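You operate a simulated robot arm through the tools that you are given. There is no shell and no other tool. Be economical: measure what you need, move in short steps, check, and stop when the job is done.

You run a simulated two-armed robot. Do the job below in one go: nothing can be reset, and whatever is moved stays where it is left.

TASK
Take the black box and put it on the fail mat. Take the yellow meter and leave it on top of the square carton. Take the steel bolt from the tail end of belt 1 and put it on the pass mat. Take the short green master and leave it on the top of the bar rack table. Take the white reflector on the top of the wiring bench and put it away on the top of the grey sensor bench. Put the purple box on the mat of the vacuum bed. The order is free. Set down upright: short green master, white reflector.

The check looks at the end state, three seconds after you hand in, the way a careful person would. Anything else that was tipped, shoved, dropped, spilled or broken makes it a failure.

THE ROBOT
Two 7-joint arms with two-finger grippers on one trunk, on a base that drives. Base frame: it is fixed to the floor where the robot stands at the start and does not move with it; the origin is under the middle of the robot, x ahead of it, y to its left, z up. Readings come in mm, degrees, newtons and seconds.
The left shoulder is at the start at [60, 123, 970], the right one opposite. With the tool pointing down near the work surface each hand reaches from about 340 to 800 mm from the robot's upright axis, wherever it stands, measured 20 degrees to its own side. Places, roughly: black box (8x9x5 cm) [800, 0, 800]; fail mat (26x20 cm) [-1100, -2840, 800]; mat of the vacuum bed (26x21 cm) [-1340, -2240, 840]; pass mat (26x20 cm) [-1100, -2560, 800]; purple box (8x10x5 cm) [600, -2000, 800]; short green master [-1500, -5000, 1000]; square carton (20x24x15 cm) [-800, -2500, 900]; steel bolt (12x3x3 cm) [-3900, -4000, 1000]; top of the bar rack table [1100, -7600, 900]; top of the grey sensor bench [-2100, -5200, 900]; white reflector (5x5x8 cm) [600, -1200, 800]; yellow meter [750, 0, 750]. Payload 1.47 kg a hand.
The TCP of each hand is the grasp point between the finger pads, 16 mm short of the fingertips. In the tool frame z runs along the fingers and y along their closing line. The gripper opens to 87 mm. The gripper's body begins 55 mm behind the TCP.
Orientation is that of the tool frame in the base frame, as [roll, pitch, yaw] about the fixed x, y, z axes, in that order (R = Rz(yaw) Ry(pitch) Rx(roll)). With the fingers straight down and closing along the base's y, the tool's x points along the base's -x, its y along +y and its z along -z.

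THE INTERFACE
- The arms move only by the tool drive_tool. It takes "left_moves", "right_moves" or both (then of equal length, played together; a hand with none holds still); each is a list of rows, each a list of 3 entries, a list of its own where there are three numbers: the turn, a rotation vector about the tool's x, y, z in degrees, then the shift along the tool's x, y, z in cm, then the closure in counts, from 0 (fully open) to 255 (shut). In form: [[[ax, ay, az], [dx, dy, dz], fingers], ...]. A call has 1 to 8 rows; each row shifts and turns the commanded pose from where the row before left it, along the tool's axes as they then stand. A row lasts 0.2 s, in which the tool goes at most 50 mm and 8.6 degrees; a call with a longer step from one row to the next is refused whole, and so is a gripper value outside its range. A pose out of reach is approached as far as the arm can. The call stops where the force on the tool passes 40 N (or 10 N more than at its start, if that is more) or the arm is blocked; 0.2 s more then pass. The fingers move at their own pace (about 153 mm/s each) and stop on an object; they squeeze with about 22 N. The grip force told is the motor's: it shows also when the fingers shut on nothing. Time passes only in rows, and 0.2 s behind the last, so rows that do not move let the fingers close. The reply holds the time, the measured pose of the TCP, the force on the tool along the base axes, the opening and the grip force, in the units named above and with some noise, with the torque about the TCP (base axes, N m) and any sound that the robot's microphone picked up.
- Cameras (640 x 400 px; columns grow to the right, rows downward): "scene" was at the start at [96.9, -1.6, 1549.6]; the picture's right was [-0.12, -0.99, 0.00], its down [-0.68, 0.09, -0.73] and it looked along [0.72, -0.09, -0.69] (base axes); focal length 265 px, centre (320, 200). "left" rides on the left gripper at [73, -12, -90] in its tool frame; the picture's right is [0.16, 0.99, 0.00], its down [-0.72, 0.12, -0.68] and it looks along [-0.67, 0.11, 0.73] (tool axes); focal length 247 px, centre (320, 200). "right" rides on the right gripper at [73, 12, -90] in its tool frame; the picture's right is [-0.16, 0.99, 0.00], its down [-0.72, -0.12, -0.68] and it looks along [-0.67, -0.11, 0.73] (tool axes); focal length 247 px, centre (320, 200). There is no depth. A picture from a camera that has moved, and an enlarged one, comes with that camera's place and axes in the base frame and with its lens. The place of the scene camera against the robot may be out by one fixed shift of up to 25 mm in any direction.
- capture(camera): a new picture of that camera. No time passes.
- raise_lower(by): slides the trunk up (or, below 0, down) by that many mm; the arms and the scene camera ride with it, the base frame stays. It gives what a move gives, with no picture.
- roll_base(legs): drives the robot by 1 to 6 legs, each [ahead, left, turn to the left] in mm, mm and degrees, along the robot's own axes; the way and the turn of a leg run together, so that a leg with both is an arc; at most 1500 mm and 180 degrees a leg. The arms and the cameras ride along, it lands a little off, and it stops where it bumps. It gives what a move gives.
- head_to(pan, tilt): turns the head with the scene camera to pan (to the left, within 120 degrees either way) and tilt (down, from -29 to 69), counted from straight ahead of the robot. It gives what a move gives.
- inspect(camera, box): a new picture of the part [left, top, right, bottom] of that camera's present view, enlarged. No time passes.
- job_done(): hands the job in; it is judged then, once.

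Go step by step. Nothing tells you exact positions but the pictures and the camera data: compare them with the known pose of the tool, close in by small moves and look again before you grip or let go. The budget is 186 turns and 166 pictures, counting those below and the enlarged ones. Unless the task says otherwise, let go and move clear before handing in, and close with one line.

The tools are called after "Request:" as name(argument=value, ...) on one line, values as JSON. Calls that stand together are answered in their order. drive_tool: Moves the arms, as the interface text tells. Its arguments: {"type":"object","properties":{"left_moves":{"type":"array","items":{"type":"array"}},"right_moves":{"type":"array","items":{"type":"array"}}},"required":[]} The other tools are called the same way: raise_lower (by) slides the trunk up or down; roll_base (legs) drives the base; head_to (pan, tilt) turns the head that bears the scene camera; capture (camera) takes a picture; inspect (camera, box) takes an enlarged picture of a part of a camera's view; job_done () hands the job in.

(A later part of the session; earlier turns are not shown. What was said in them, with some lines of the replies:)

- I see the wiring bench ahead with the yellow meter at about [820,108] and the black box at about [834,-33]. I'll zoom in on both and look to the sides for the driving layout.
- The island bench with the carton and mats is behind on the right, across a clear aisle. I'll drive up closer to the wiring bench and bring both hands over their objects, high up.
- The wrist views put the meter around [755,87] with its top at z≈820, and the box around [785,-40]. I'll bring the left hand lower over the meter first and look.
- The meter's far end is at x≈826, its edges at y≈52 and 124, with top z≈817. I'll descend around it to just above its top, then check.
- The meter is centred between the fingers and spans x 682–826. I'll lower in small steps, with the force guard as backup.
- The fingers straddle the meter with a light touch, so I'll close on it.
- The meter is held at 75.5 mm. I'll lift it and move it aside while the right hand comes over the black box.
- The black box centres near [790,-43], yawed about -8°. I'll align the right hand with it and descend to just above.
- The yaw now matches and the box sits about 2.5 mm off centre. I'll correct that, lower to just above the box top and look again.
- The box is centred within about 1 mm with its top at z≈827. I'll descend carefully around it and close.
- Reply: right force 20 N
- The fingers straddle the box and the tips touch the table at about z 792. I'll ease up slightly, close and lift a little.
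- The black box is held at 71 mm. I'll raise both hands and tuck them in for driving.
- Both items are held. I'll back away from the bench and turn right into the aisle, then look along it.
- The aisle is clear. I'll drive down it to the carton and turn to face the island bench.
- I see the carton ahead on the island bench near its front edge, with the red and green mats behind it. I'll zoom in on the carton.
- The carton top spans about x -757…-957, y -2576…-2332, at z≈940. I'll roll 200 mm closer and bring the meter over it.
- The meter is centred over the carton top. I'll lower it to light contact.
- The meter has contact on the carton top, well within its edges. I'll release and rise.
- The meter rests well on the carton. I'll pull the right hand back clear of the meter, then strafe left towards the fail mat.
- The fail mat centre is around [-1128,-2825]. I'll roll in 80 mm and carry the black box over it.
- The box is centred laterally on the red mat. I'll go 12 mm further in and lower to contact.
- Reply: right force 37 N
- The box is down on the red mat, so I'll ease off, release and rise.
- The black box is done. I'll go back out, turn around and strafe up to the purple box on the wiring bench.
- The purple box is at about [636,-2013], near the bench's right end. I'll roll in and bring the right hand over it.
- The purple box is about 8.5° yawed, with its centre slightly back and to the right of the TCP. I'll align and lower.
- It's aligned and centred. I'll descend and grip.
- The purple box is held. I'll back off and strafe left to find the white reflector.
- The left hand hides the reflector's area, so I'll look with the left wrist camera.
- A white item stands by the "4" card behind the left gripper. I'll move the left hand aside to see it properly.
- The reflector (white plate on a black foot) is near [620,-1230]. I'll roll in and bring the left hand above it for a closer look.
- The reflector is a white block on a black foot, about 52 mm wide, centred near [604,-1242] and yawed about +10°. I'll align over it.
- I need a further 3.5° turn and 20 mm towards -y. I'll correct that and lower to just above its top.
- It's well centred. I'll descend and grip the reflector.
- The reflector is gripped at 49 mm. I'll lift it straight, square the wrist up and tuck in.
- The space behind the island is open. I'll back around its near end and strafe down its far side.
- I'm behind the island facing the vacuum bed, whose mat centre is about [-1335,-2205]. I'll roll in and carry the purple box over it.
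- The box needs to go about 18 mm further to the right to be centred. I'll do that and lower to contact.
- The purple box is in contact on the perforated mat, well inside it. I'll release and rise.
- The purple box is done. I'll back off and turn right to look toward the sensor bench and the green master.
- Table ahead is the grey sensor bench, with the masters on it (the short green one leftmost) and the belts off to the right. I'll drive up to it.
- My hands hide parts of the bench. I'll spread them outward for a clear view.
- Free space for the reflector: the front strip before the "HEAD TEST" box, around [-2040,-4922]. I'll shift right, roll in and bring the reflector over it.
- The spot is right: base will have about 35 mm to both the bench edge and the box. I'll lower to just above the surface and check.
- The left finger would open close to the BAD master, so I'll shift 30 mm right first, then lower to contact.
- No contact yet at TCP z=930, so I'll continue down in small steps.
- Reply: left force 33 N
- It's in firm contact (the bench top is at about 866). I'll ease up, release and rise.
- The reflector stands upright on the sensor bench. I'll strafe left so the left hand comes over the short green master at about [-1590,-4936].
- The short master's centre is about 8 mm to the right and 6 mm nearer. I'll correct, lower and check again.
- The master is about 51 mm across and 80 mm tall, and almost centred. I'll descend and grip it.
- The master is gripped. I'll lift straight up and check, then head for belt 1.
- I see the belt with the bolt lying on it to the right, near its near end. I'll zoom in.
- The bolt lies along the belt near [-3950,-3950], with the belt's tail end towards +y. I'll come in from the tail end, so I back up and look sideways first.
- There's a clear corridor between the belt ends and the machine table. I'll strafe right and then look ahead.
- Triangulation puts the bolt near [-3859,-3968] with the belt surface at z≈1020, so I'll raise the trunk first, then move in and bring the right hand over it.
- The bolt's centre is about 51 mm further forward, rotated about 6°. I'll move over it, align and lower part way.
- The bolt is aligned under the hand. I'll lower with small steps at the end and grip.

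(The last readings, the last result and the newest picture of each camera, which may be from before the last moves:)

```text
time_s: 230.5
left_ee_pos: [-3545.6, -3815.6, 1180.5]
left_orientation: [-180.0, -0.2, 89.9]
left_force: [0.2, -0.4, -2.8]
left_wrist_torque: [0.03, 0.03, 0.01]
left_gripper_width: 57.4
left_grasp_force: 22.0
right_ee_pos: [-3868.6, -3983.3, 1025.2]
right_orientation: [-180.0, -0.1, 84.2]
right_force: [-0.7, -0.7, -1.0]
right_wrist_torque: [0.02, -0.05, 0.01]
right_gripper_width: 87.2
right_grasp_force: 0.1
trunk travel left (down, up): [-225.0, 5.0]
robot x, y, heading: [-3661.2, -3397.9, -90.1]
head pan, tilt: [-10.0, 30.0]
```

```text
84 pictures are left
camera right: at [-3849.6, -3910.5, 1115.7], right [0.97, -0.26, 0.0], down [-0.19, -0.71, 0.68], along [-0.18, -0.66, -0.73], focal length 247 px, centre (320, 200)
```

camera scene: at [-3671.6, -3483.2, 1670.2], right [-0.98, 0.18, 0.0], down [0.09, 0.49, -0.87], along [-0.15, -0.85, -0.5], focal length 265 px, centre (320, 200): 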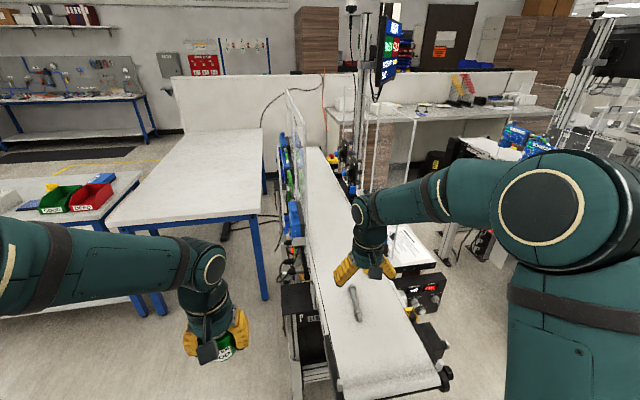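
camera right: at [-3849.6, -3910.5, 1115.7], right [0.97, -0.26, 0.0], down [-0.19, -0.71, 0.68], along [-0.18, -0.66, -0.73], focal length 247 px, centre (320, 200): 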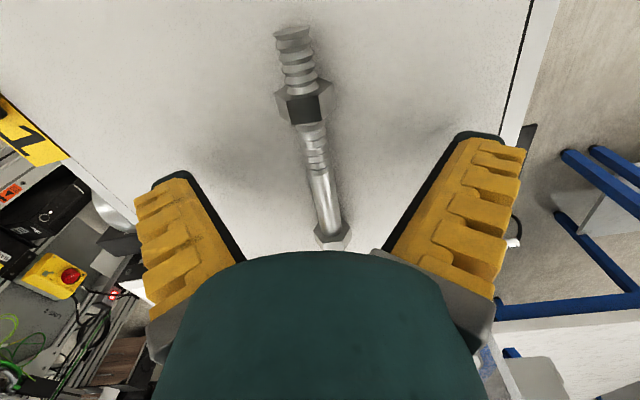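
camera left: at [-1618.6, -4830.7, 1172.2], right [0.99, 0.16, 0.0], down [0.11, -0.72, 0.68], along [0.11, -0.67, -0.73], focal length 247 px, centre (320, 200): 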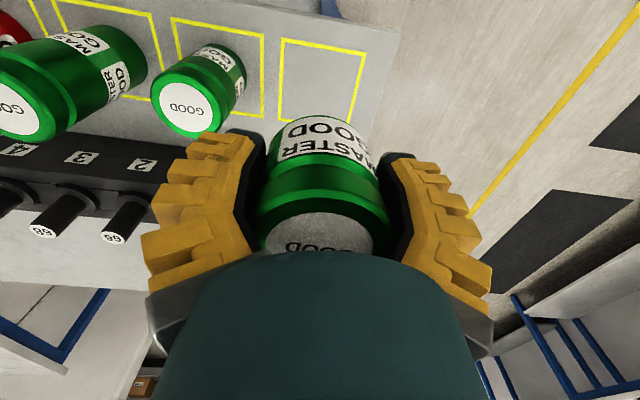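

No contact yet, and the bolt axis is about 14 mm below the TCP. I'll go a bit lower, then close.

Request:
drive_tool(right_moves=[[[0, 0, 0], [0, 0, 0.4], 0], [[0, 0, 0], [0, 0, 0.3], 0], [[0, 0, 0], [0, 0, 0.2], 0], [[0, 0, 0], [0, 0, 0], 0]])

```text
time_s: 231.5
left_ee_pos: [-3545.8, -3815.6, 1179.2]
left_orientation: [-180.0, -0.2, 89.9]
left_force: [-0.4, 0.6, -2.6]
left_wrist_torque: [0.03, 0.0, -0.01]
left_gripper_width: 57.3
left_grasp_force: 21.9
right_ee_pos: [-3870.3, -3983.2, 1016.5]
right_orientation: [-180.0, -0.1, 84.3]
right_force: [-0.1, 0.3, -0.2]
right_wrist_torque: [-0.03, 0.01, 0.0]
right_gripper_width: 86.9
right_grasp_force: 0.0
trunk travel left (down, up): [-225.0, 5.0]
robot x, y, heading: [-3657.8, -3396.3, -90.2]
head pan, tilt: [-10.0, 30.0]
```

Request:
drive_tool(right_moves=[[[0, 0, 0], [0, 0, 0.2], 0], [[0, 0, 0], [0, 0, 0.2], 0], [[0, 0, 0], [0, 0, 0.2], 0], [[0, 0, 0], [0, 0, 0.1], 0], [[0, 0, 0], [0, 0, 0], 0]])

Request:
capture(camera="right")

```text
time_s: 232.7
left_ee_pos: [-3545.8, -3815.6, 1180.3]
left_orientation: [-180.0, -0.1, 90.0]
left_force: [0.3, -0.2, -3.3]
left_wrist_torque: [0.01, -0.01, -0.02]
left_gripper_width: 57.2
left_grasp_force: 21.8
right_ee_pos: [-3869.2, -3981.5, 1009.9]
right_orientation: [-180.0, -0.1, 84.3]
right_force: [0.4, -0.5, 0.6]
right_wrist_torque: [0.03, -0.04, 0.01]
right_gripper_width: 87.6
right_grasp_force: 0.1
trunk travel left (down, up): [-225.0, 5.0]
robot x, y, heading: [-3660.0, -3396.7, -90.1]
head pan, tilt: [-10.0, 30.0]
```

```text
83 pictures are left
camera right: at [-3849.4, -3910.5, 1099.6], right [0.97, -0.26, 0.0], down [-0.19, -0.71, 0.68], along [-0.17, -0.66, -0.73], focal length 247 px, centre (320, 200)
```

right: 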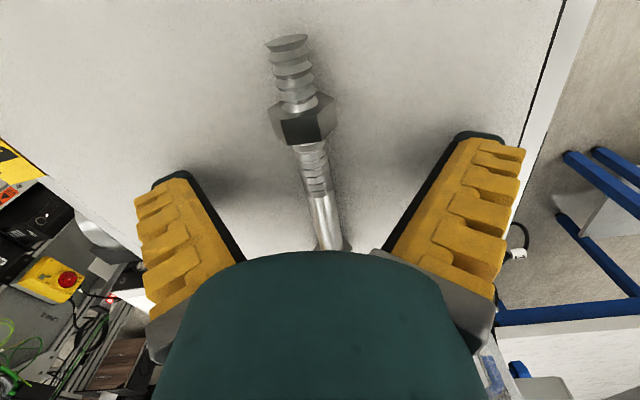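

The tips are at the belt surface and the shank lies between the fingers. I'll close, then lift.

Request:
drive_tool(right_moves=[[[0, 0, 0], [0, 0, -0.2], 255], [[0, 0, 0], [0, 0, 0], 255], [[0, 0, 0], [0, 0, 0], 255], [[0, 0, 0], [0, 0, 0], 255], [[0, 0, 0], [0, 0, -1], 255], [[0, 0, 0], [0, 0, -2], 255], [[0, 0, 0], [0, 0, 0], 255]])

Request:
capture(camera="right")

```text
time_s: 234.3
left_ee_pos: [-3546.4, -3816.0, 1180.2]
left_orientation: [180.0, 0.0, 90.1]
left_force: [0.1, -0.3, -2.5]
left_wrist_torque: [-0.01, 0.0, 0.0]
left_gripper_width: 57.3
left_grasp_force: 22.6
right_ee_pos: [-3869.0, -3981.7, 1040.8]
right_orientation: [-180.0, -0.1, 84.2]
right_force: [-0.2, 0.0, -1.0]
right_wrist_torque: [0.05, -0.01, 0.03]
right_gripper_width: 14.6
right_grasp_force: 21.7
trunk travel left (down, up): [-225.0, 5.0]
robot x, y, heading: [-3660.9, -3394.9, -90.1]
head pan, tilt: [-10.0, 30.0]
```

```text
82 pictures are left
camera right: at [-3850.1, -3910.6, 1130.2], right [0.97, -0.26, 0.0], down [-0.19, -0.71, 0.68], along [-0.17, -0.65, -0.74], focal length 247 px, centre (320, 200)
```

right: 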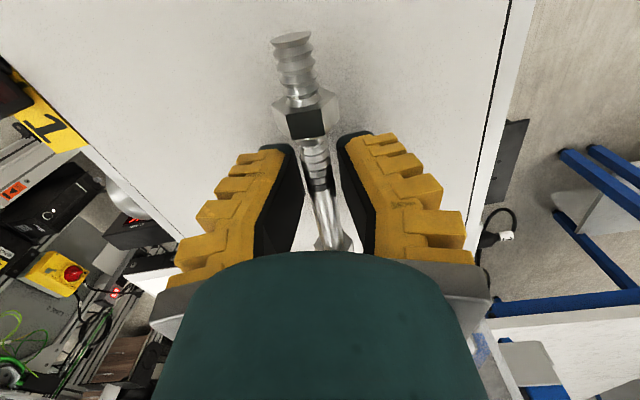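

The bolt is held by its shank. I'll lift it, straighten the wrist and tuck in before leaving the belt.

Request:
drive_tool(right_moves=[[[0, 0, 0], [0, 0, -4], 255], [[0, 0, 0], [0, 0, -4.5], 255], [[0, 0, 0], [0, 0, -4.5], 255], [[0, 0, -5.7], [0, 0, -1], 255], [[0, 0, 0], [4.5, 0, 0], 255], [[0, 0, 0], [4.5, 0, 0], 255], [[0, 0, 0], [4.5, 0, 0], 255], [[0, 0, 0], [0, 0, 0], 255]])

Request:
capture(camera="right")

Request:
roll_base(legs=[[-150, 0, 0], [0, 1400, 0], [0, 0, 90]])

Request:
head_to(pan=30, tilt=30)

Request:
capture(camera="scene")

```text
time_s: 236.1
left_ee_pos: [-3544.4, -3816.5, 1180.6]
left_orientation: [-179.9, -0.1, 89.8]
left_force: [-0.5, -1.4, -2.5]
left_wrist_torque: [0.05, -0.01, -0.06]
left_gripper_width: 57.2
left_grasp_force: 21.8
right_ee_pos: [-3867.7, -3847.8, 1180.0]
right_orientation: [179.9, -0.1, 90.0]
right_force: [0.1, -1.3, -0.9]
right_wrist_torque: [0.03, 0.0, 0.02]
right_gripper_width: 14.2
right_grasp_force: 21.3
trunk travel left (down, up): [-225.0, 5.0]
robot x, y, heading: [-3658.2, -3390.0, -90.1]
head pan, tilt: [-10.0, 30.0]
```

```text
81 pictures are left
camera right: at [-3855.7, -3774.6, 1270.4], right [0.99, -0.16, 0.0], down [-0.12, -0.72, 0.68], along [-0.11, -0.67, -0.73], focal length 247 px, centre (320, 200)
```

right: 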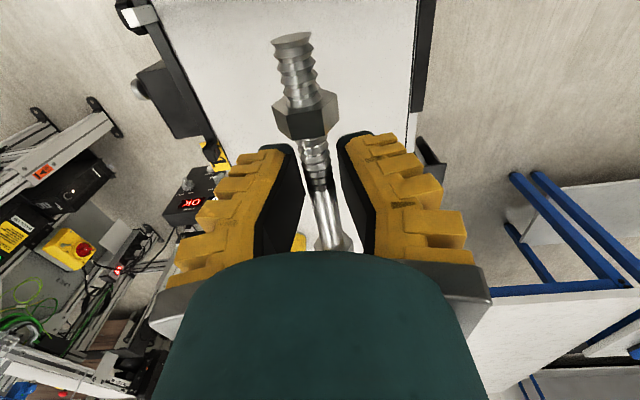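

```text
time_s: 253.3
left_ee_pos: [-1836.0, -3133.4, 1180.5]
left_orientation: [179.9, -0.1, 179.6]
left_force: [0.0, 0.6, -2.5]
left_wrist_torque: [0.01, 0.03, 0.03]
left_gripper_width: 57.3
left_grasp_force: 21.9
right_ee_pos: [-1805.6, -3455.2, 1181.2]
right_orientation: [180.0, -0.1, 179.7]
right_force: [-0.8, -0.5, -1.9]
right_wrist_torque: [-0.01, -0.02, 0.04]
right_gripper_width: 14.4
right_grasp_force: 22.0
trunk travel left (down, up): [-225.0, 5.0]
robot x, y, heading: [-2257.3, -3252.0, -0.4]
head pan, tilt: [-10.0, 30.0]
```

```text
time_s: 254.4
left_ee_pos: [-1836.0, -3134.0, 1180.8]
left_orientation: [-180.0, 0.0, 179.6]
left_force: [-0.1, -0.2, -3.0]
left_wrist_torque: [-0.01, 0.0, 0.0]
left_gripper_width: 57.2
left_grasp_force: 22.0
right_ee_pos: [-1805.2, -3457.1, 1181.7]
right_orientation: [-179.9, -0.1, 179.7]
right_force: [-0.4, -0.1, -1.1]
right_wrist_torque: [-0.03, -0.03, 0.01]
right_gripper_width: 14.2
right_grasp_force: 21.8
trunk travel left (down, up): [-225.0, 5.0]
robot x, y, heading: [-2259.0, -3247.1, -0.5]
head pan, tilt: [30.0, 30.0]
```

```text
80 pictures are left
camera scene: at [-2164.5, -3193.6, 1670.1], right [0.49, -0.87, 0.0], down [-0.43, -0.25, -0.87], along [0.75, 0.43, -0.5], focal length 265 px, centre (320, 200)
```

scene: 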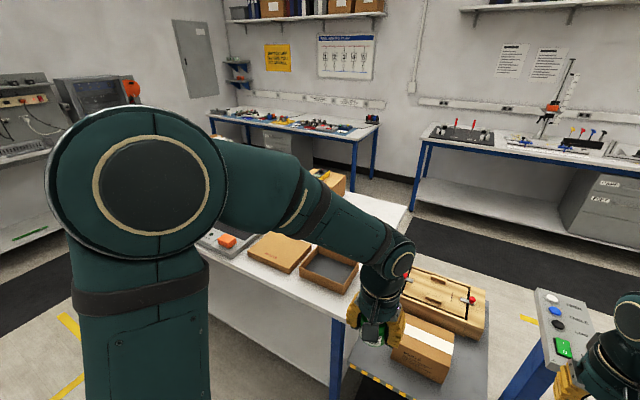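

The bolt and master are both secure. I'll strafe left to the back side of the pass mat, keeping clear of the pedestal, and lower the trunk.

Request:
roll_base(legs=[[0, 890, 0.4], [350, 0, 0]])

Request:
raise_lower(by=-100)

Request:
head_to(pan=0, tilt=35)

Request:
capture(camera="scene")

```text
time_s: 264.5
left_ee_pos: [-1482.2, -2233.0, 1181.5]
left_orientation: [180.0, -0.1, -179.9]
left_force: [-0.2, 0.2, -3.2]
left_wrist_torque: [0.05, 0.01, -0.02]
left_gripper_width: 57.5
left_grasp_force: 22.0
right_ee_pos: [-1449.3, -2555.1, 1180.1]
right_orientation: [-180.0, -0.1, -179.9]
right_force: [-0.5, -0.6, -1.2]
right_wrist_torque: [0.01, 0.0, 0.04]
right_gripper_width: 14.1
right_grasp_force: 21.8
trunk travel left (down, up): [-225.0, 5.0]
robot x, y, heading: [-1904.9, -2351.4, 0.2]
head pan, tilt: [30.0, 30.0]
```

```text
time_s: 265.8
left_ee_pos: [-1482.4, -2233.2, 1080.9]
left_orientation: [180.0, -0.1, -180.0]
left_force: [0.2, 0.1, -3.1]
left_wrist_torque: [-0.01, 0.0, -0.01]
left_gripper_width: 57.5
left_grasp_force: 22.0
right_ee_pos: [-1449.3, -2556.6, 1082.1]
right_orientation: [179.9, -0.2, -179.9]
right_force: [0.3, -0.5, -0.3]
right_wrist_torque: [-0.02, -0.02, -0.01]
right_gripper_width: 14.2
right_grasp_force: 21.6
trunk travel left (down, up): [-125.0, 105.0]
robot x, y, heading: [-1902.4, -2348.7, -0.1]
head pan, tilt: [30.0, 30.0]
```

```text
time_s: 266.8
left_ee_pos: [-1482.6, -2232.8, 1081.1]
left_orientation: [179.9, -0.1, -179.9]
left_force: [1.5, 1.0, -3.2]
left_wrist_torque: [0.01, -0.01, -0.02]
left_gripper_width: 57.3
left_grasp_force: 22.2
right_ee_pos: [-1450.8, -2554.7, 1081.1]
right_orientation: [180.0, -0.1, -179.9]
right_force: [0.6, -0.9, -0.5]
right_wrist_torque: [0.0, 0.0, -0.01]
right_gripper_width: 14.3
right_grasp_force: 21.9
trunk travel left (down, up): [-125.0, 105.0]
robot x, y, heading: [-1902.8, -2351.9, 0.3]
head pan, tilt: [0.0, 35.0]
```

```text
79 pictures are left
camera scene: at [-1800.7, -2340.5, 1562.3], right [0.0, -1.0, 0.0], down [-0.57, 0.0, -0.82], along [0.82, 0.0, -0.57], focal length 265 px, centre (320, 200)
```

scene: 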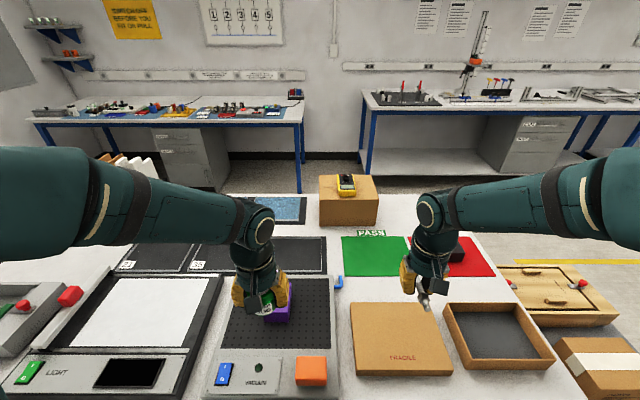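

I'll zoom in on the meter on the carton and on the mats from this side.

Request:
inspect(camera="scene", box=[300, 160, 500, 300])

```text
2.86 times, centred on (400, 230) of scene
camera zoom: at [-1800.7, -2340.5, 1562.3], right [0.0, -1.0, 0.0], down [-0.57, 0.0, -0.82], along [0.82, 0.0, -0.57], focal length 758 px, centre (91, 114)
```

zoom: 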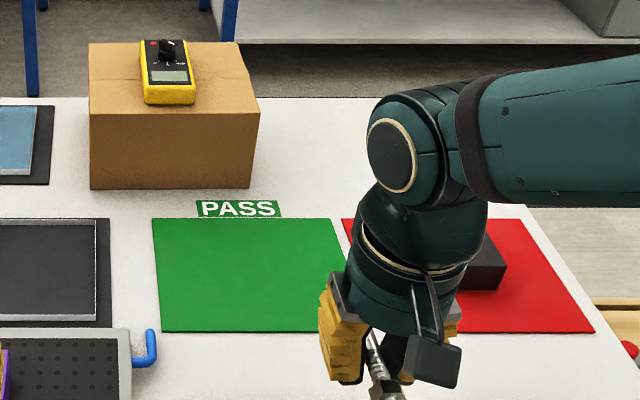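

The meter rests fully on the carton. The scene camera reads about 30 mm too far, so the pass mat really spans x≈-1000…-1200. I'll shift right a little and carry the bolt over it.

Request:
roll_base(legs=[[0, -70, 0]])

Request:
drive_tool(right_moves=[[[0, 0, 0], [-3.94, 0.8, 2], 255], [[0, 0, 0], [-3.94, 0.8, 2], 255], [[0, 0, 0], [-3.94, 0.8, 2], 255], [[0, 0, 0], [-3.94, 0.8, 2], 255], [[0, 0, 0], [-3.94, 0.8, 2], 255], [[0, 0, 0], [-3.94, 0.8, 2], 255], [[0, 0, 0], [-3.94, 0.8, 2], 255], [[0, 0, 0], [-3.94, 0.8, 2], 255]])

Request:
capture(camera="right")

```text
time_s: 268.1
left_ee_pos: [-1481.1, -2303.1, 1080.5]
left_orientation: [180.0, -0.1, -179.9]
left_force: [0.6, -0.4, -3.1]
left_wrist_torque: [0.04, -0.01, 0.0]
left_gripper_width: 57.2
left_grasp_force: 21.4
right_ee_pos: [-1449.0, -2626.4, 1080.7]
right_orientation: [-180.0, -0.1, -179.8]
right_force: [0.8, 1.0, -1.2]
right_wrist_torque: [-0.01, -0.04, 0.03]
right_gripper_width: 14.2
right_grasp_force: 22.2
trunk travel left (down, up): [-125.0, 105.0]
robot x, y, heading: [-1906.5, -2419.8, -0.1]
head pan, tilt: [0.0, 35.0]
```

```text
time_s: 269.9
left_ee_pos: [-1480.9, -2303.3, 1080.0]
left_orientation: [-180.0, -0.1, -179.8]
left_force: [0.4, 0.0, -3.1]
left_wrist_torque: [-0.02, 0.03, -0.01]
left_gripper_width: 57.3
left_grasp_force: 22.1
right_ee_pos: [-1142.3, -2561.2, 920.8]
right_orientation: [180.0, -0.2, -179.7]
right_force: [-1.4, -0.2, -1.5]
right_wrist_torque: [-0.02, 0.01, 0.01]
right_gripper_width: 14.3
right_grasp_force: 22.1
right hand out of reach, approached as far as the arm can: row 8
trunk travel left (down, up): [-125.0, 105.0]
robot x, y, heading: [-1905.9, -2420.8, 0.2]
head pan, tilt: [0.0, 35.0]
```

```text
77 pictures are left
camera right: at [-1214.6, -2548.7, 1010.6], right [0.15, 0.99, 0.0], down [0.73, -0.11, 0.68], along [0.67, -0.11, -0.74], focal length 247 px, centre (320, 200)
```

right: 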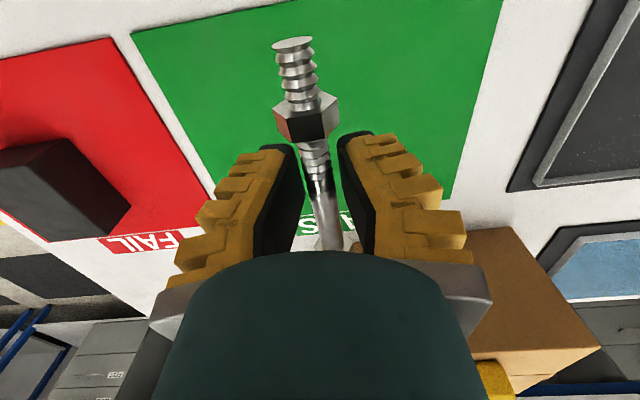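

The bolt is over the mat (near edge x≈-1206, y centre -2560) but at the reach limit. I'll turn the bolt about 50° so that it sits well inside, then check.

Request:
drive_tool(right_moves=[[[0, 0, 8.5], [0, 0, 0.5], 255], [[0, 0, 8.5], [0, 0, 0.5], 255], [[0, 0, 8.5], [0, 0, 0.5], 255], [[0, 0, 8.5], [0, 0, 0.5], 255], [[0, 0, 8.5], [0, 0, 0.5], 255], [[0, 0, 8.5], [0, 0, 0.5], 255], [[0, 0, 0], [0, 0, 0], 255]])

Request:
capture(camera="right")

```text
time_s: 271.5
left_ee_pos: [-1482.4, -2303.8, 1080.9]
left_orientation: [180.0, -0.1, -179.9]
left_force: [-0.6, 1.1, -1.7]
left_wrist_torque: [0.03, 0.01, 0.0]
left_gripper_width: 57.2
left_grasp_force: 22.5
right_ee_pos: [-1142.9, -2560.1, 891.3]
right_orientation: [-179.9, -0.1, 129.2]
right_force: [0.8, 0.6, -0.8]
right_wrist_torque: [0.01, 0.01, 0.01]
right_gripper_width: 14.1
right_grasp_force: 21.7
trunk travel left (down, up): [-125.0, 105.0]
robot x, y, heading: [-1909.0, -2420.9, 0.0]
head pan, tilt: [0.0, 35.0]
```

```text
76 pictures are left
camera right: at [-1179.3, -2496.0, 980.5], right [0.87, 0.5, 0.0], down [0.37, -0.63, 0.68], along [0.34, -0.59, -0.73], focal length 247 px, centre (320, 200)
```

right: 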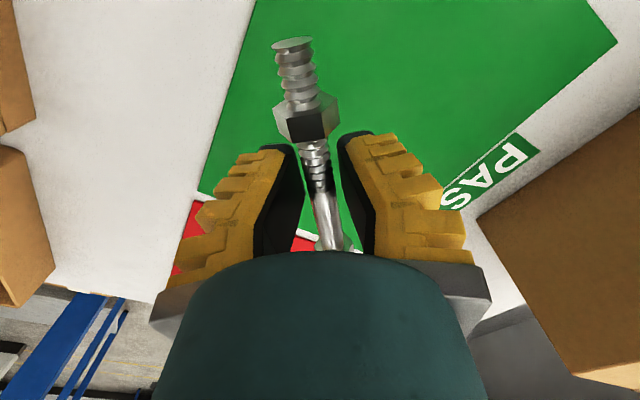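

The bolt is well inside the green mat. I'll lower to contact.

Request:
drive_tool(right_moves=[[[0, 0, 0], [0, 0, 3.5], 255], [[0, 0, 0], [0, 0, 2.5], 255], [[0, 0, 0], [0, 0, 1], 255], [[0, 0, 0], [0, 0, 0.4], 255], [[0, 0, 0], [0, 0, 0.3], 255], [[0, 0, 0], [0, 0, 0.2], 255], [[0, 0, 0], [0, 0, 0.2], 255], [[0, 0, 0], [0, 0, 0.2], 255]])

Request:
capture(camera="right")

```text
time_s: 273.1
left_ee_pos: [-1483.9, -2304.1, 1080.8]
left_orientation: [-179.9, -0.1, -179.9]
left_force: [-0.1, 0.1, -2.5]
left_wrist_torque: [0.05, 0.01, 0.0]
left_gripper_width: 57.1
left_grasp_force: 21.9
right_ee_pos: [-1148.1, -2561.0, 820.2]
right_orientation: [179.3, 0.6, 129.2]
right_force: [-3.3, 0.1, 15.6]
right_wrist_torque: [0.03, 0.33, -0.07]
right_gripper_width: 15.3
right_grasp_force: 22.3
right hand out of reach, approached as far as the arm can: row 2
trunk travel left (down, up): [-125.0, 105.0]
robot x, y, heading: [-1904.2, -2419.7, -0.2]
head pan, tilt: [0.0, 35.0]
stopped in row 8 (right hand): the force on the tool passed its limit at 41 N (the readings are from after the stop); the commanded pose is now the measured one
```

```text
75 pictures are left
camera right: at [-1185.4, -2495.8, 908.9], right [0.87, 0.5, 0.01], down [0.36, -0.63, 0.69], along [0.35, -0.59, -0.73], focal length 247 px, centre (320, 200)
```

right: 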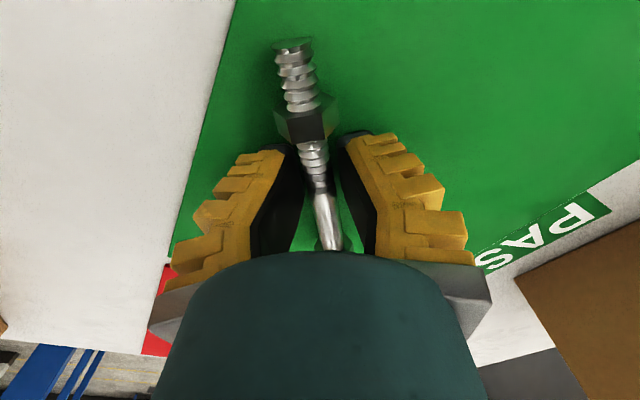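

It's in contact. I'll open gently and rise.

Request:
drive_tool(right_moves=[[[0, 0, 0], [0, 0, 0], 235], [[0, 0, 0], [0, 0, 0], 200], [[0, 0, 0], [0, 0, 0], 120], [[0, 0, 0], [0, 0, 0], 60], [[0, 0, 0], [0, 0, -2], 60], [[0, 0, 0], [0, 0, -4], 60], [[0, 0, 0], [0, 0, -4], 60]])

Request:
capture(camera="right")

```text
time_s: 274.8
left_ee_pos: [-1483.2, -2301.7, 1080.3]
left_orientation: [179.9, -0.1, -179.9]
left_force: [-0.3, -0.1, -2.1]
left_wrist_torque: [-0.01, 0.0, -0.01]
left_gripper_width: 57.3
left_grasp_force: 22.0
right_ee_pos: [-1149.7, -2561.9, 918.1]
right_orientation: [179.5, 0.4, 129.2]
right_force: [-1.1, -0.2, -0.5]
right_wrist_torque: [-0.02, 0.0, -0.01]
right_gripper_width: 70.4
right_grasp_force: 2.4
trunk travel left (down, up): [-125.0, 105.0]
robot x, y, heading: [-1902.0, -2419.8, 0.3]
head pan, tilt: [0.0, 35.0]
```

```text
74 pictures are left
camera right: at [-1187.8, -2496.5, 1006.2], right [0.87, 0.5, 0.01], down [0.36, -0.63, 0.68], along [0.35, -0.59, -0.73], focal length 247 px, centre (320, 200)
```

right: 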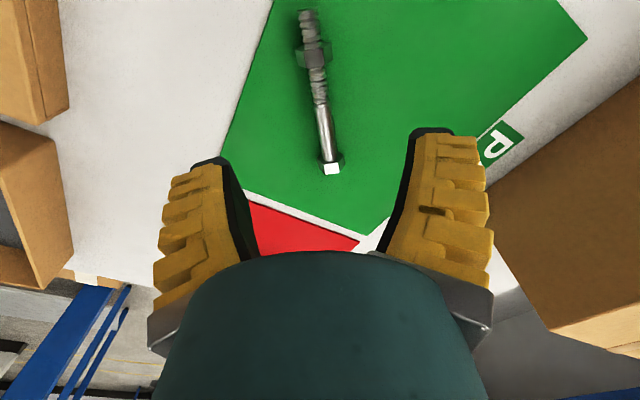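

The bolt lies on the pass mat. I'll retract the right hand and then set off for the bar rack table.

Request:
drive_tool(right_moves=[[[0, 0, 0], [0, 0, -4.5], 60], [[0, 0, 0], [0, 0, -4.5], 0], [[0, 0, -8.5], [0, 0, -3], 0], [[0, 0, -8.5], [0, 0, 0], 0], [[0, 0, -8.5], [0, 0, 0], 0], [[0, 0, -8.5], [0, 0, 0], 0], [[0, 0, -8.5], [0, 0, 0], 0], [[0, 0, -8.5], [0, 0, 0], 0]])

Request:
drive_tool(right_moves=[[[0, 0, 0], [4.5, -1, 0], 0], [[0, 0, 0], [4.5, -1, 0], 0], [[0, 0, 0], [4.5, -1, 0], 0], [[0, 0, 0], [4.5, -1, 0], 0], [[0, 0, 0], [4.5, -1, 0], 0], [[0, 0, 0], [4.5, 0, 0], 0], [[0, 0, 0], [4.5, 0, 0], 0]])

Request:
inspect(camera="scene", box=[220, 160, 480, 360])

Request:
roll_base(legs=[[-350, 0, 0], [0, 0, -90], [1000, 0, 0], [740, 0, 0]])

Request:
head_to(pan=50, tilt=20)

Request:
capture(camera="scene")

```text
time_s: 276.6
left_ee_pos: [-1481.8, -2303.2, 1081.1]
left_orientation: [180.0, -0.1, -179.8]
left_force: [1.1, 0.6, -3.1]
left_wrist_torque: [0.0, 0.03, 0.0]
left_gripper_width: 57.2
left_grasp_force: 21.7
right_ee_pos: [-1151.2, -2559.8, 1036.2]
right_orientation: [-179.9, 0.6, -179.7]
right_force: [-0.2, 0.3, -0.6]
right_wrist_torque: [-0.03, 0.03, -0.01]
right_gripper_width: 86.8
right_grasp_force: 0.0
trunk travel left (down, up): [-125.0, 105.0]
robot x, y, heading: [-1902.5, -2417.9, 0.1]
head pan, tilt: [0.0, 35.0]
```

```text
time_s: 278.1
left_ee_pos: [-1483.9, -2302.8, 1080.9]
left_orientation: [179.9, -0.1, -179.9]
left_force: [-0.6, -0.2, -2.9]
left_wrist_torque: [0.0, 0.01, 0.03]
left_gripper_width: 57.3
left_grasp_force: 22.6
right_ee_pos: [-1467.4, -2611.6, 1033.7]
right_orientation: [-180.0, 0.7, -179.8]
right_force: [0.6, -0.6, 0.7]
right_wrist_torque: [0.03, -0.02, -0.02]
right_gripper_width: 86.9
right_grasp_force: 0.1
trunk travel left (down, up): [-125.0, 105.0]
robot x, y, heading: [-1905.7, -2416.8, -0.1]
head pan, tilt: [0.0, 35.0]
```

```text
2.00 times, centred on (350, 260) of scene
camera zoom: at [-1802.1, -2410.8, 1562.4], right [0.0, -1.0, 0.0], down [-0.57, 0.0, -0.82], along [0.82, 0.0, -0.57], focal length 530 px, centre (260, 80)
```

zoom: 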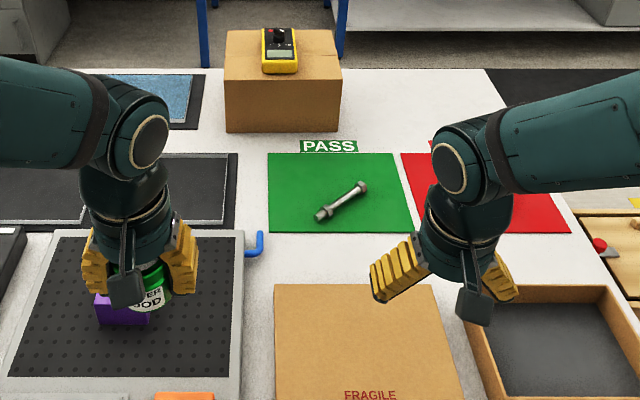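

```text
time_s: 292.6
left_ee_pos: [-2081.9, -4584.9, 1081.0]
left_orientation: [180.0, 0.0, 91.8]
left_force: [-0.3, -0.5, -2.8]
left_wrist_torque: [0.04, 0.0, 0.0]
left_gripper_width: 57.3
left_grasp_force: 21.5
right_ee_pos: [-2389.8, -4610.4, 1033.7]
right_orientation: [-180.0, 0.6, 91.8]
right_force: [0.0, -0.7, 0.0]
right_wrist_torque: [-0.01, 0.01, -0.03]
right_gripper_width: 87.0
right_grasp_force: 0.0
trunk travel left (down, up): [-125.0, 105.0]
robot x, y, heading: [-2205.9, -4163.3, -88.3]
head pan, tilt: [0.0, 35.0]
```

```text
time_s: 293.8
left_ee_pos: [-2079.9, -4584.2, 1080.5]
left_orientation: [-179.9, -0.1, 91.7]
left_force: [0.0, -0.6, -3.5]
left_wrist_torque: [-0.01, 0.0, 0.0]
left_gripper_width: 57.2
left_grasp_force: 21.6
right_ee_pos: [-2387.8, -4610.3, 1035.1]
right_orientation: [-179.9, 0.6, 91.8]
right_force: [-0.3, -1.0, 0.1]
right_wrist_torque: [0.0, -0.01, -0.05]
right_gripper_width: 87.2
right_grasp_force: 0.0
trunk travel left (down, up): [-125.0, 105.0]
robot x, y, heading: [-2209.2, -4166.3, -88.1]
head pan, tilt: [50.0, 20.0]
```

```text
72 pictures are left
camera scene: at [-2131.1, -4225.6, 1586.1], right [-0.62, -0.78, 0.0], down [-0.27, 0.21, -0.94], along [0.74, -0.58, -0.34], focal length 265 px, centre (320, 200)
```

scene: 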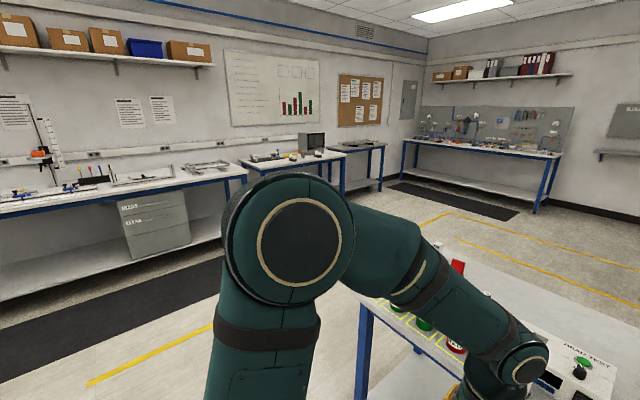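

All placements look good, and the bar rack table is the small one with bars at the far end of the wall, about [1000,-7600]. I'll drive across and down the aisle.

Request:
roll_base(legs=[[0, 0, -1.8], [0, 1100, 0], [0, 1000, 0], [1200, 0, 0], [1200, 0, 0]])

Request:
head_to(pan=35, tilt=25)

Request:
capture(camera="scene")

```text
time_s: 324.2
left_ee_pos: [6.2, -6974.8, 1079.9]
left_orientation: [180.0, -0.1, 90.4]
left_force: [0.0, -0.1, -3.6]
left_wrist_torque: [0.01, 0.0, 0.0]
left_gripper_width: 57.1
left_grasp_force: 22.6
right_ee_pos: [-301.7, -6993.7, 1033.5]
right_orientation: [179.9, 0.7, 90.4]
right_force: [0.7, 0.6, 0.2]
right_wrist_torque: [0.02, 0.01, 0.02]
right_gripper_width: 87.1
right_grasp_force: 0.0
trunk travel left (down, up): [-125.0, 105.0]
robot x, y, heading: [-109.4, -6553.1, -89.8]
head pan, tilt: [50.0, 20.0]
```

```text
time_s: 324.9
left_ee_pos: [6.6, -6974.7, 1080.4]
left_orientation: [180.0, -0.2, 90.4]
left_force: [-0.7, -0.3, -2.4]
left_wrist_torque: [0.03, 0.02, -0.01]
left_gripper_width: 57.3
left_grasp_force: 21.9
right_ee_pos: [-300.5, -6992.6, 1035.0]
right_orientation: [180.0, 0.6, 90.4]
right_force: [-0.4, 0.6, 0.8]
right_wrist_torque: [0.0, 0.0, -0.03]
right_gripper_width: 87.0
right_grasp_force: 0.0
trunk travel left (down, up): [-125.0, 105.0]
robot x, y, heading: [-108.2, -6554.9, -89.8]
head pan, tilt: [35.0, 25.0]
```

```text
71 pictures are left
camera scene: at [-52.7, -6630.6, 1578.1], right [-0.82, -0.58, 0.0], down [-0.24, 0.34, -0.91], along [0.53, -0.74, -0.42], focal length 265 px, centre (320, 200)
```

scene: 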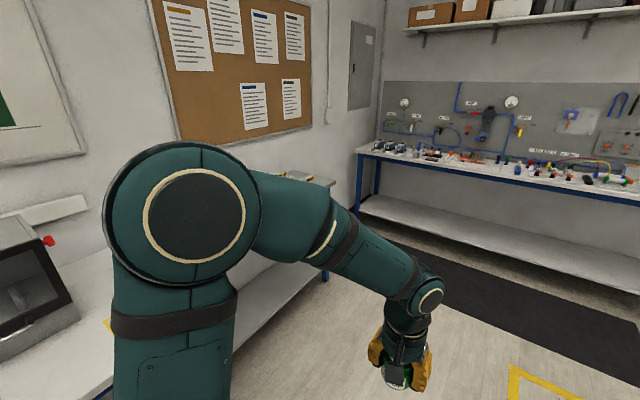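

I'll continue to y≈-7600 and turn left to face the bar rack table.

Request:
roll_base(legs=[[1050, 0, 0], [0, 0, 90]])

Request:
head_to(pan=0, tilt=30)

Request:
capture(camera="scene")

```text
time_s: 334.2
left_ee_pos: [312.4, -7476.9, 1081.0]
left_orientation: [180.0, -0.1, -179.2]
left_force: [0.2, -0.4, -2.4]
left_wrist_torque: [-0.02, 0.0, 0.0]
left_gripper_width: 56.9
left_grasp_force: 22.1
right_ee_pos: [332.2, -7786.3, 1034.1]
right_orientation: [180.0, 0.7, -179.1]
right_force: [-0.4, 0.3, 0.4]
right_wrist_torque: [0.02, 0.0, -0.01]
right_gripper_width: 86.8
right_grasp_force: 0.0
trunk travel left (down, up): [-125.0, 105.0]
robot x, y, heading: [-106.2, -7598.5, 0.7]
head pan, tilt: [35.0, 25.0]
```

```text
time_s: 335.2
left_ee_pos: [311.3, -7476.4, 1081.3]
left_orientation: [180.0, -0.1, -179.2]
left_force: [0.0, 0.6, -2.2]
left_wrist_torque: [-0.04, -0.02, 0.01]
left_gripper_width: 56.8
left_grasp_force: 22.2
right_ee_pos: [331.8, -7785.7, 1033.7]
right_orientation: [-179.9, 0.6, -179.2]
right_force: [0.4, 0.0, 0.2]
right_wrist_torque: [0.02, 0.0, -0.02]
right_gripper_width: 87.0
right_grasp_force: 0.1
trunk travel left (down, up): [-125.0, 105.0]
robot x, y, heading: [-108.3, -7595.6, 0.7]
head pan, tilt: [0.0, 30.0]
```

```text
70 pictures are left
camera scene: at [-2.1, -7588.9, 1570.1], right [0.01, -1.0, 0.0], down [-0.5, -0.01, -0.87], along [0.87, 0.01, -0.5], focal length 265 px, centre (320, 200)
```

scene: 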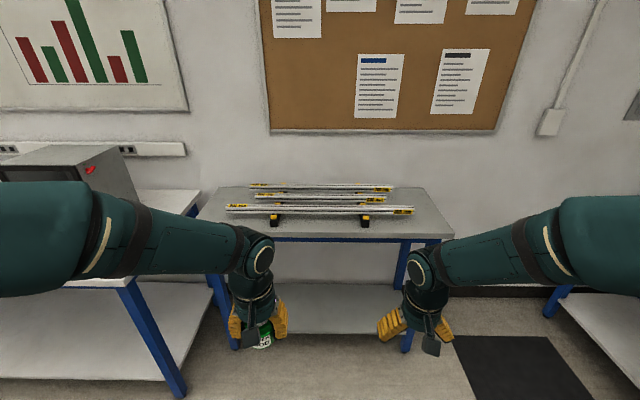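

The bars lie on supports, with a free strip about 100 mm deep in front. I'll roll in and look with the left wrist camera.

Request:
roll_base(legs=[[490, 0, -0.7], [0, -80, 0]])

Request:
head_to(pan=0, tilt=45)

Request:
capture(camera="scene")

Request:
capture(camera="left")

```text
time_s: 339.1
left_ee_pos: [805.1, -7560.5, 1080.8]
left_orientation: [-179.9, -0.2, 180.0]
left_force: [-0.1, -0.2, -2.9]
left_wrist_torque: [0.03, -0.01, -0.02]
left_gripper_width: 57.4
left_grasp_force: 22.3
right_ee_pos: [822.0, -7868.5, 1035.5]
right_orientation: [-180.0, 0.6, -179.9]
right_force: [0.1, 0.0, -1.0]
right_wrist_torque: [0.04, -0.02, -0.02]
right_gripper_width: 87.0
right_grasp_force: 0.1
trunk travel left (down, up): [-125.0, 105.0]
robot x, y, heading: [380.1, -7676.3, 0.2]
head pan, tilt: [0.0, 30.0]
```

```text
time_s: 339.8
left_ee_pos: [804.4, -7559.7, 1080.5]
left_orientation: [-180.0, 0.0, 180.0]
left_force: [-0.4, 0.2, -2.7]
left_wrist_torque: [0.01, 0.0, -0.04]
left_gripper_width: 57.0
left_grasp_force: 22.0
right_ee_pos: [821.2, -7867.6, 1034.4]
right_orientation: [-179.9, 0.7, 180.0]
right_force: [0.6, -0.1, 0.2]
right_wrist_torque: [0.0, -0.01, -0.03]
right_gripper_width: 87.0
right_grasp_force: 0.0
trunk travel left (down, up): [-125.0, 105.0]
robot x, y, heading: [381.3, -7674.5, 0.0]
head pan, tilt: [0.0, 45.0]
```

```text
69 pictures are left
camera scene: at [479.4, -7666.3, 1547.5], right [0.0, -1.0, 0.0], down [-0.71, 0.0, -0.71], along [0.71, 0.0, -0.71], focal length 265 px, centre (320, 200)
```

scene: 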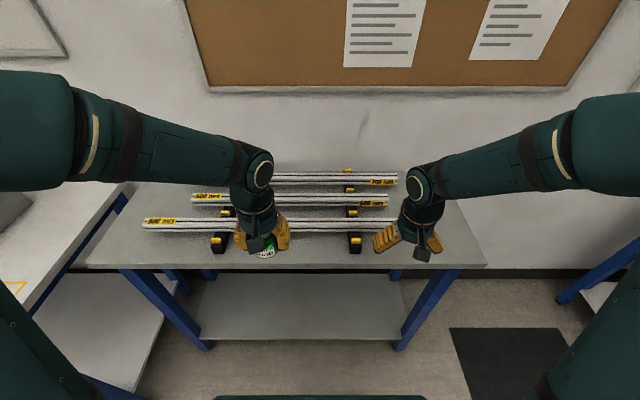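

```text
68 pictures are left
camera left: at [731.0, -7570.9, 1171.7], right [-0.16, 0.99, 0.0], down [0.73, 0.12, 0.68], along [0.67, 0.11, -0.73], focal length 247 px, centre (320, 200)
```

left: 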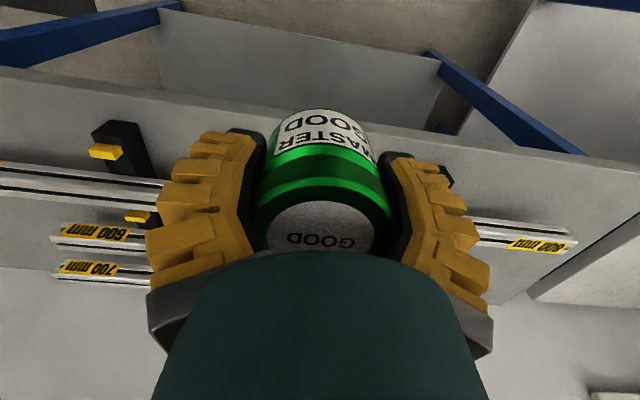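

The front strip is tight, but the right end of the table beyond the bars is free (about y -7950…-8125). I'll strafe right to put the master there.

Request:
roll_base(legs=[[-60, 0, 0], [0, -495, 0], [60, 0, 0]])

Request:
drive_tool(left_moves=[[[0, 0, 0], [-3.5, 0, 0], 255], [[0, 0, 0], [-3.5, 0, 0], 255], [[0, 0, 0], [-3, 0, 0], 255], [[0, 0, 0], [0, 0, 0], 255]])

Request:
capture(camera="scene")

Request:
capture(camera="left")

```text
time_s: 345.8
left_ee_pos: [806.4, -8044.6, 1080.1]
left_orientation: [-179.9, -0.1, -179.8]
left_force: [0.8, 0.3, -2.7]
left_wrist_torque: [0.0, 0.02, 0.03]
left_gripper_width: 57.2
left_grasp_force: 22.0
right_ee_pos: [823.8, -8352.4, 1032.6]
right_orientation: [180.0, 0.4, -179.7]
right_force: [-0.3, 0.2, -0.2]
right_wrist_torque: [0.02, 0.0, 0.01]
right_gripper_width: 86.9
right_grasp_force: 0.1
trunk travel left (down, up): [-125.0, 105.0]
robot x, y, heading: [386.7, -8163.4, 0.3]
head pan, tilt: [0.0, 45.0]
```

```text
time_s: 346.8
left_ee_pos: [905.3, -8044.1, 1080.4]
left_orientation: [180.0, -0.1, -179.8]
left_force: [-0.1, 0.1, -3.5]
left_wrist_torque: [0.01, -0.02, 0.0]
left_gripper_width: 56.9
left_grasp_force: 22.1
right_ee_pos: [821.6, -8353.5, 1034.9]
right_orientation: [-180.0, 0.6, -179.7]
right_force: [0.3, -0.4, -0.9]
right_wrist_torque: [0.0, -0.01, 0.03]
right_gripper_width: 87.1
right_grasp_force: 0.1
trunk travel left (down, up): [-125.0, 105.0]
robot x, y, heading: [381.5, -8161.3, 0.2]
head pan, tilt: [0.0, 45.0]
```

```text
67 pictures are left
camera scene: at [480.2, -8153.4, 1547.5], right [0.0, -1.0, 0.0], down [-0.71, 0.0, -0.71], along [0.71, 0.0, -0.71], focal length 265 px, centre (320, 200)
```

scene: 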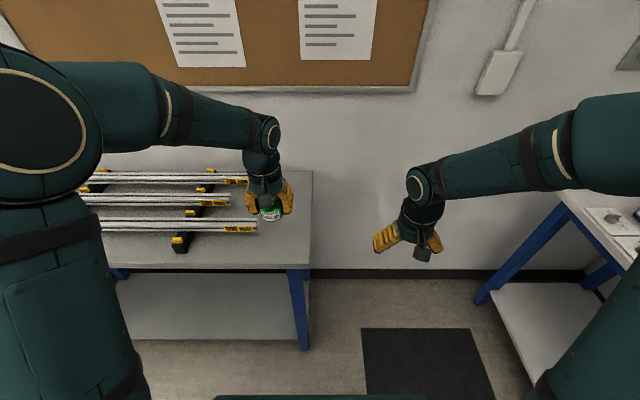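

```text
66 pictures are left
camera left: at [832.1, -8057.0, 1171.1], right [-0.16, 0.99, 0.0], down [0.72, 0.12, 0.68], along [0.67, 0.11, -0.73], focal length 247 px, centre (320, 200)
```

left: 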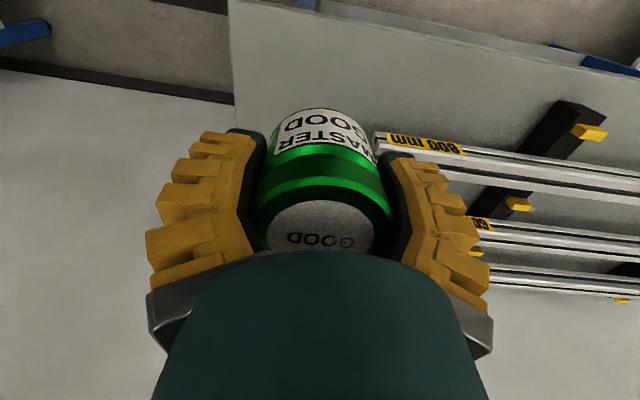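

The free patch is y -8133…-7983. I'll centre the master at about [925,-8066] and lower it part way.

Request:
drive_tool(left_moves=[[[0, 0, 0], [-2, -2.2, 2], 255], [[0, 0, 0], [0, 0, 4], 255], [[0, 0, 0], [0, 0, 4], 255], [[0, 0, 0], [0, 0, 1.5], 255], [[0, 0, 0], [0, 0, 0], 255]])

Request:
capture(camera="left")

Request:
inspect(camera="scene", box=[180, 150, 340, 290])

```text
time_s: 347.9
left_ee_pos: [924.9, -8067.6, 964.1]
left_orientation: [179.9, -0.1, -179.7]
left_force: [0.8, -0.1, -2.2]
left_wrist_torque: [0.03, -0.01, 0.04]
left_gripper_width: 56.8
left_grasp_force: 22.3
right_ee_pos: [822.2, -8353.1, 1033.4]
right_orientation: [-179.9, 0.6, -179.7]
right_force: [-0.8, 0.6, 0.0]
right_wrist_torque: [-0.04, 0.0, -0.01]
right_gripper_width: 87.0
right_grasp_force: 0.0
trunk travel left (down, up): [-125.0, 105.0]
robot x, y, heading: [383.3, -8163.6, 0.5]
head pan, tilt: [0.0, 45.0]
```

```text
65 pictures are left
camera left: at [851.8, -8079.3, 1056.3], right [-0.16, 0.99, 0.0], down [0.73, 0.12, 0.68], along [0.67, 0.11, -0.73], focal length 247 px, centre (320, 200)
```

left: 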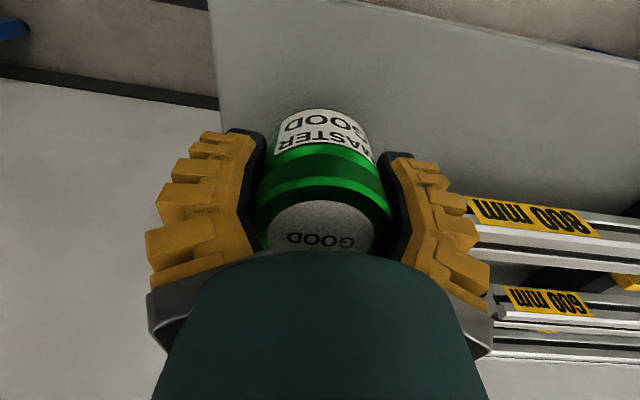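

```text
2.86 times, centred on (260, 220) of scene
camera zoom: at [481.1, -8153.7, 1547.5], right [0.0, -1.0, 0.0], down [-0.71, 0.0, -0.71], along [0.71, 0.0, -0.71], focal length 758 px, centre (491, 143)
```

zoom: 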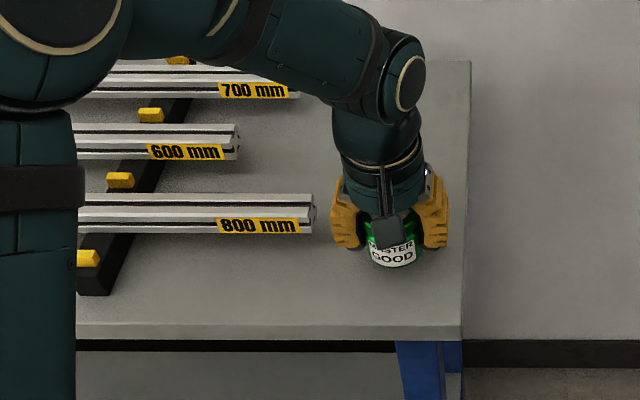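

The left finger is about 20 mm from the bar end. I'll shift another 8 mm right and lower to contact.

Request:
drive_tool(left_moves=[[[0, 0, 0], [0, -0.8, 0.5], 255], [[0, 0, 0], [0, 0, 0.8], 255], [[0, 0, 0], [0, 0, 0.5], 255], [[0, 0, 0], [0, 0, 0.3], 255], [[0, 0, 0], [0, 0, 0.3], 255], [[0, 0, 0], [0, 0, 0.3], 255], [[0, 0, 0], [0, 0, 0.3], 255], [[0, 0, 0], [0, 0, 0], 255]])

```text
time_s: 349.8
left_ee_pos: [923.9, -8074.1, 935.6]
left_orientation: [179.9, -0.2, -179.6]
left_force: [-0.5, -0.9, -3.6]
left_wrist_torque: [0.0, 0.02, -0.01]
left_gripper_width: 57.0
left_grasp_force: 22.1
right_ee_pos: [822.0, -8353.4, 1035.0]
right_orientation: [180.0, 0.7, -179.7]
right_force: [-0.7, -0.5, -0.1]
right_wrist_torque: [0.04, 0.01, -0.02]
right_gripper_width: 86.8
right_grasp_force: 0.1
trunk travel left (down, up): [-125.0, 105.0]
robot x, y, heading: [385.1, -8162.1, 0.5]
head pan, tilt: [0.0, 45.0]
```

No contact yet, so I'll keep going down in small steps.

Request:
drive_tool(left_moves=[[[0, 0, 0], [0, 0, 0.4], 255], [[0, 0, 0], [0, 0, 0.4], 255], [[0, 0, 0], [0, 0, 0.4], 255], [[0, 0, 0], [0, 0, 0.3], 255], [[0, 0, 0], [0, 0, 0.3], 255], [[0, 0, 0], [0, 0, 0.3], 255], [[0, 0, 0], [0, 0, 0.3], 255], [[0, 0, 0], [0, 0, 0], 255]])

Request:
inspect(camera="scene", box=[180, 150, 340, 290])

```text
time_s: 350.9
left_ee_pos: [927.5, -8075.2, 924.2]
left_orientation: [-179.8, 0.5, -179.7]
left_force: [-5.6, 0.7, 16.6]
left_wrist_torque: [0.18, 0.34, -0.01]
left_gripper_width: 57.0
left_grasp_force: 22.2
right_ee_pos: [821.8, -8353.3, 1032.6]
right_orientation: [180.0, 0.7, -179.7]
right_force: [0.3, 0.0, 0.2]
right_wrist_torque: [0.01, -0.01, -0.01]
right_gripper_width: 87.0
right_grasp_force: 0.1
trunk travel left (down, up): [-125.0, 105.0]
robot x, y, heading: [388.0, -8161.6, 0.5]
head pan, tilt: [0.0, 45.0]
stopped in row 5 (left hand): the force on the tool passed its limit at 44 N (the readings are from after the stop); the commanded pose is now the measured one
```

```text
2.86 times, centred on (260, 220) of scene
camera zoom: at [479.2, -8153.6, 1547.5], right [0.0, -1.0, 0.0], down [-0.71, 0.0, -0.71], along [0.71, 0.0, -0.71], focal length 758 px, centre (491, 143)
```

zoom: 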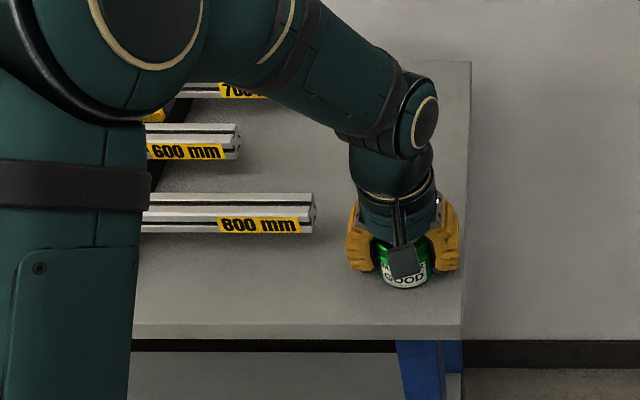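

The master stands on the table top, clear of the bars. I'll release partially open and rise.

Request:
drive_tool(left_moves=[[[0, 0, 0], [0, 0, -0.1], 255], [[0, 0, 0], [0, 0, 0], 150], [[0, 0, 0], [0, 0, 0], 40], [[0, 0, 0], [0, 0, 0], 40], [[0, 0, 0], [0, 0, -2], 40], [[0, 0, 0], [0, 0, -4.5], 40], [[0, 0, 0], [0, 0, -4.5], 40], [[0, 0, 0], [0, 0, -4.5], 40]])

Request:
drive_tool(left_moves=[[[0, 0, 0], [4.5, 0, 0], 0], [[0, 0, 0], [4.5, 0, 0], 0], [[0, 0, 0], [3, 0, 0], 0]])

Request:
inspect(camera="scene", box=[180, 150, 340, 290])

Request:
capture(camera="left")

```text
time_s: 352.7
left_ee_pos: [925.4, -8073.9, 1078.6]
left_orientation: [-179.9, 0.4, -179.7]
left_force: [0.1, 0.5, -0.4]
left_wrist_torque: [0.02, 0.03, 0.02]
left_gripper_width: 76.3
left_grasp_force: 2.2
right_ee_pos: [822.0, -8353.8, 1034.8]
right_orientation: [180.0, 0.6, -179.7]
right_force: [-0.8, -0.3, -0.1]
right_wrist_torque: [-0.02, 0.01, -0.01]
right_gripper_width: 86.8
right_grasp_force: 0.1
trunk travel left (down, up): [-125.0, 105.0]
robot x, y, heading: [386.7, -8161.6, 0.1]
head pan, tilt: [0.0, 45.0]
```

```text
time_s: 353.5
left_ee_pos: [806.7, -8075.9, 1079.0]
left_orientation: [-179.9, 0.6, -179.6]
left_force: [0.5, 0.8, -0.1]
left_wrist_torque: [0.01, 0.0, 0.0]
left_gripper_width: 86.8
left_grasp_force: 0.0
right_ee_pos: [822.2, -8353.1, 1034.2]
right_orientation: [-179.9, 0.6, -179.7]
right_force: [0.3, -0.4, -0.3]
right_wrist_torque: [0.01, -0.04, 0.01]
right_gripper_width: 86.6
right_grasp_force: 0.1
trunk travel left (down, up): [-125.0, 105.0]
robot x, y, heading: [383.1, -8164.2, 0.3]
head pan, tilt: [0.0, 45.0]
```

```text
2.86 times, centred on (260, 220) of scene
camera zoom: at [479.9, -8153.4, 1547.6], right [0.0, -1.0, 0.0], down [-0.71, 0.0, -0.71], along [0.71, 0.0, -0.71], focal length 758 px, centre (491, 143)
```

zoom: 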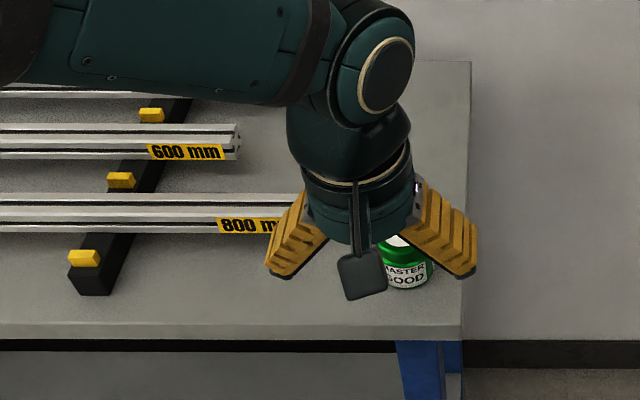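

```text
61 pictures are left
camera left: at [732.9, -8087.5, 1168.4], right [-0.16, 0.99, 0.0], down [0.72, 0.12, 0.69], along [0.68, 0.11, -0.73], focal length 247 px, centre (320, 200)
```

left: 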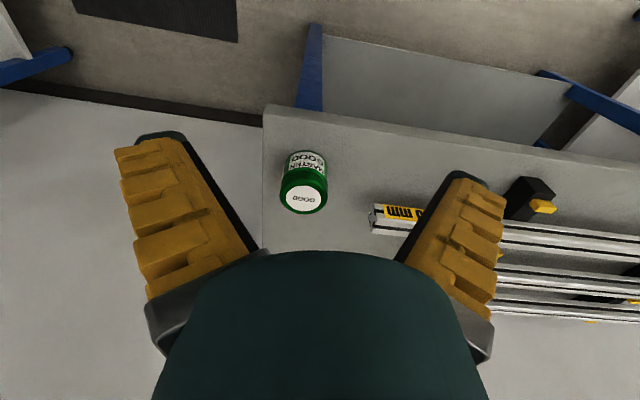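

The green master stands upright on the bar rack table and both hands are empty and clear. I'll back off a little and hand in.

Request:
roll_base(legs=[[-200, 0, 0]])

Request:
job_done()

```text
time_s: 355.1
left_ee_pos: [606.2, -8075.0, 1077.4]
left_orientation: [-179.9, 0.4, -179.5]
left_force: [-0.1, -1.0, -0.7]
left_wrist_torque: [-0.01, -0.03, -0.01]
left_gripper_width: 87.1
left_grasp_force: 0.0
right_ee_pos: [622.5, -8353.7, 1034.0]
right_orientation: [180.0, 0.6, -179.5]
right_force: [-0.4, -1.4, 0.7]
right_wrist_torque: [0.0, -0.03, 0.0]
right_gripper_width: 87.2
right_grasp_force: 0.0
trunk travel left (down, up): [-125.0, 105.0]
robot x, y, heading: [182.9, -8166.7, 0.3]
head pan, tilt: [0.0, 45.0]
```

```text
The job is handed in.
```

All six items are at their targets, with the short green master and white reflector set down upright; I saw nothing else tipped or moved, both hands are empty and clear, and the job is handed in.
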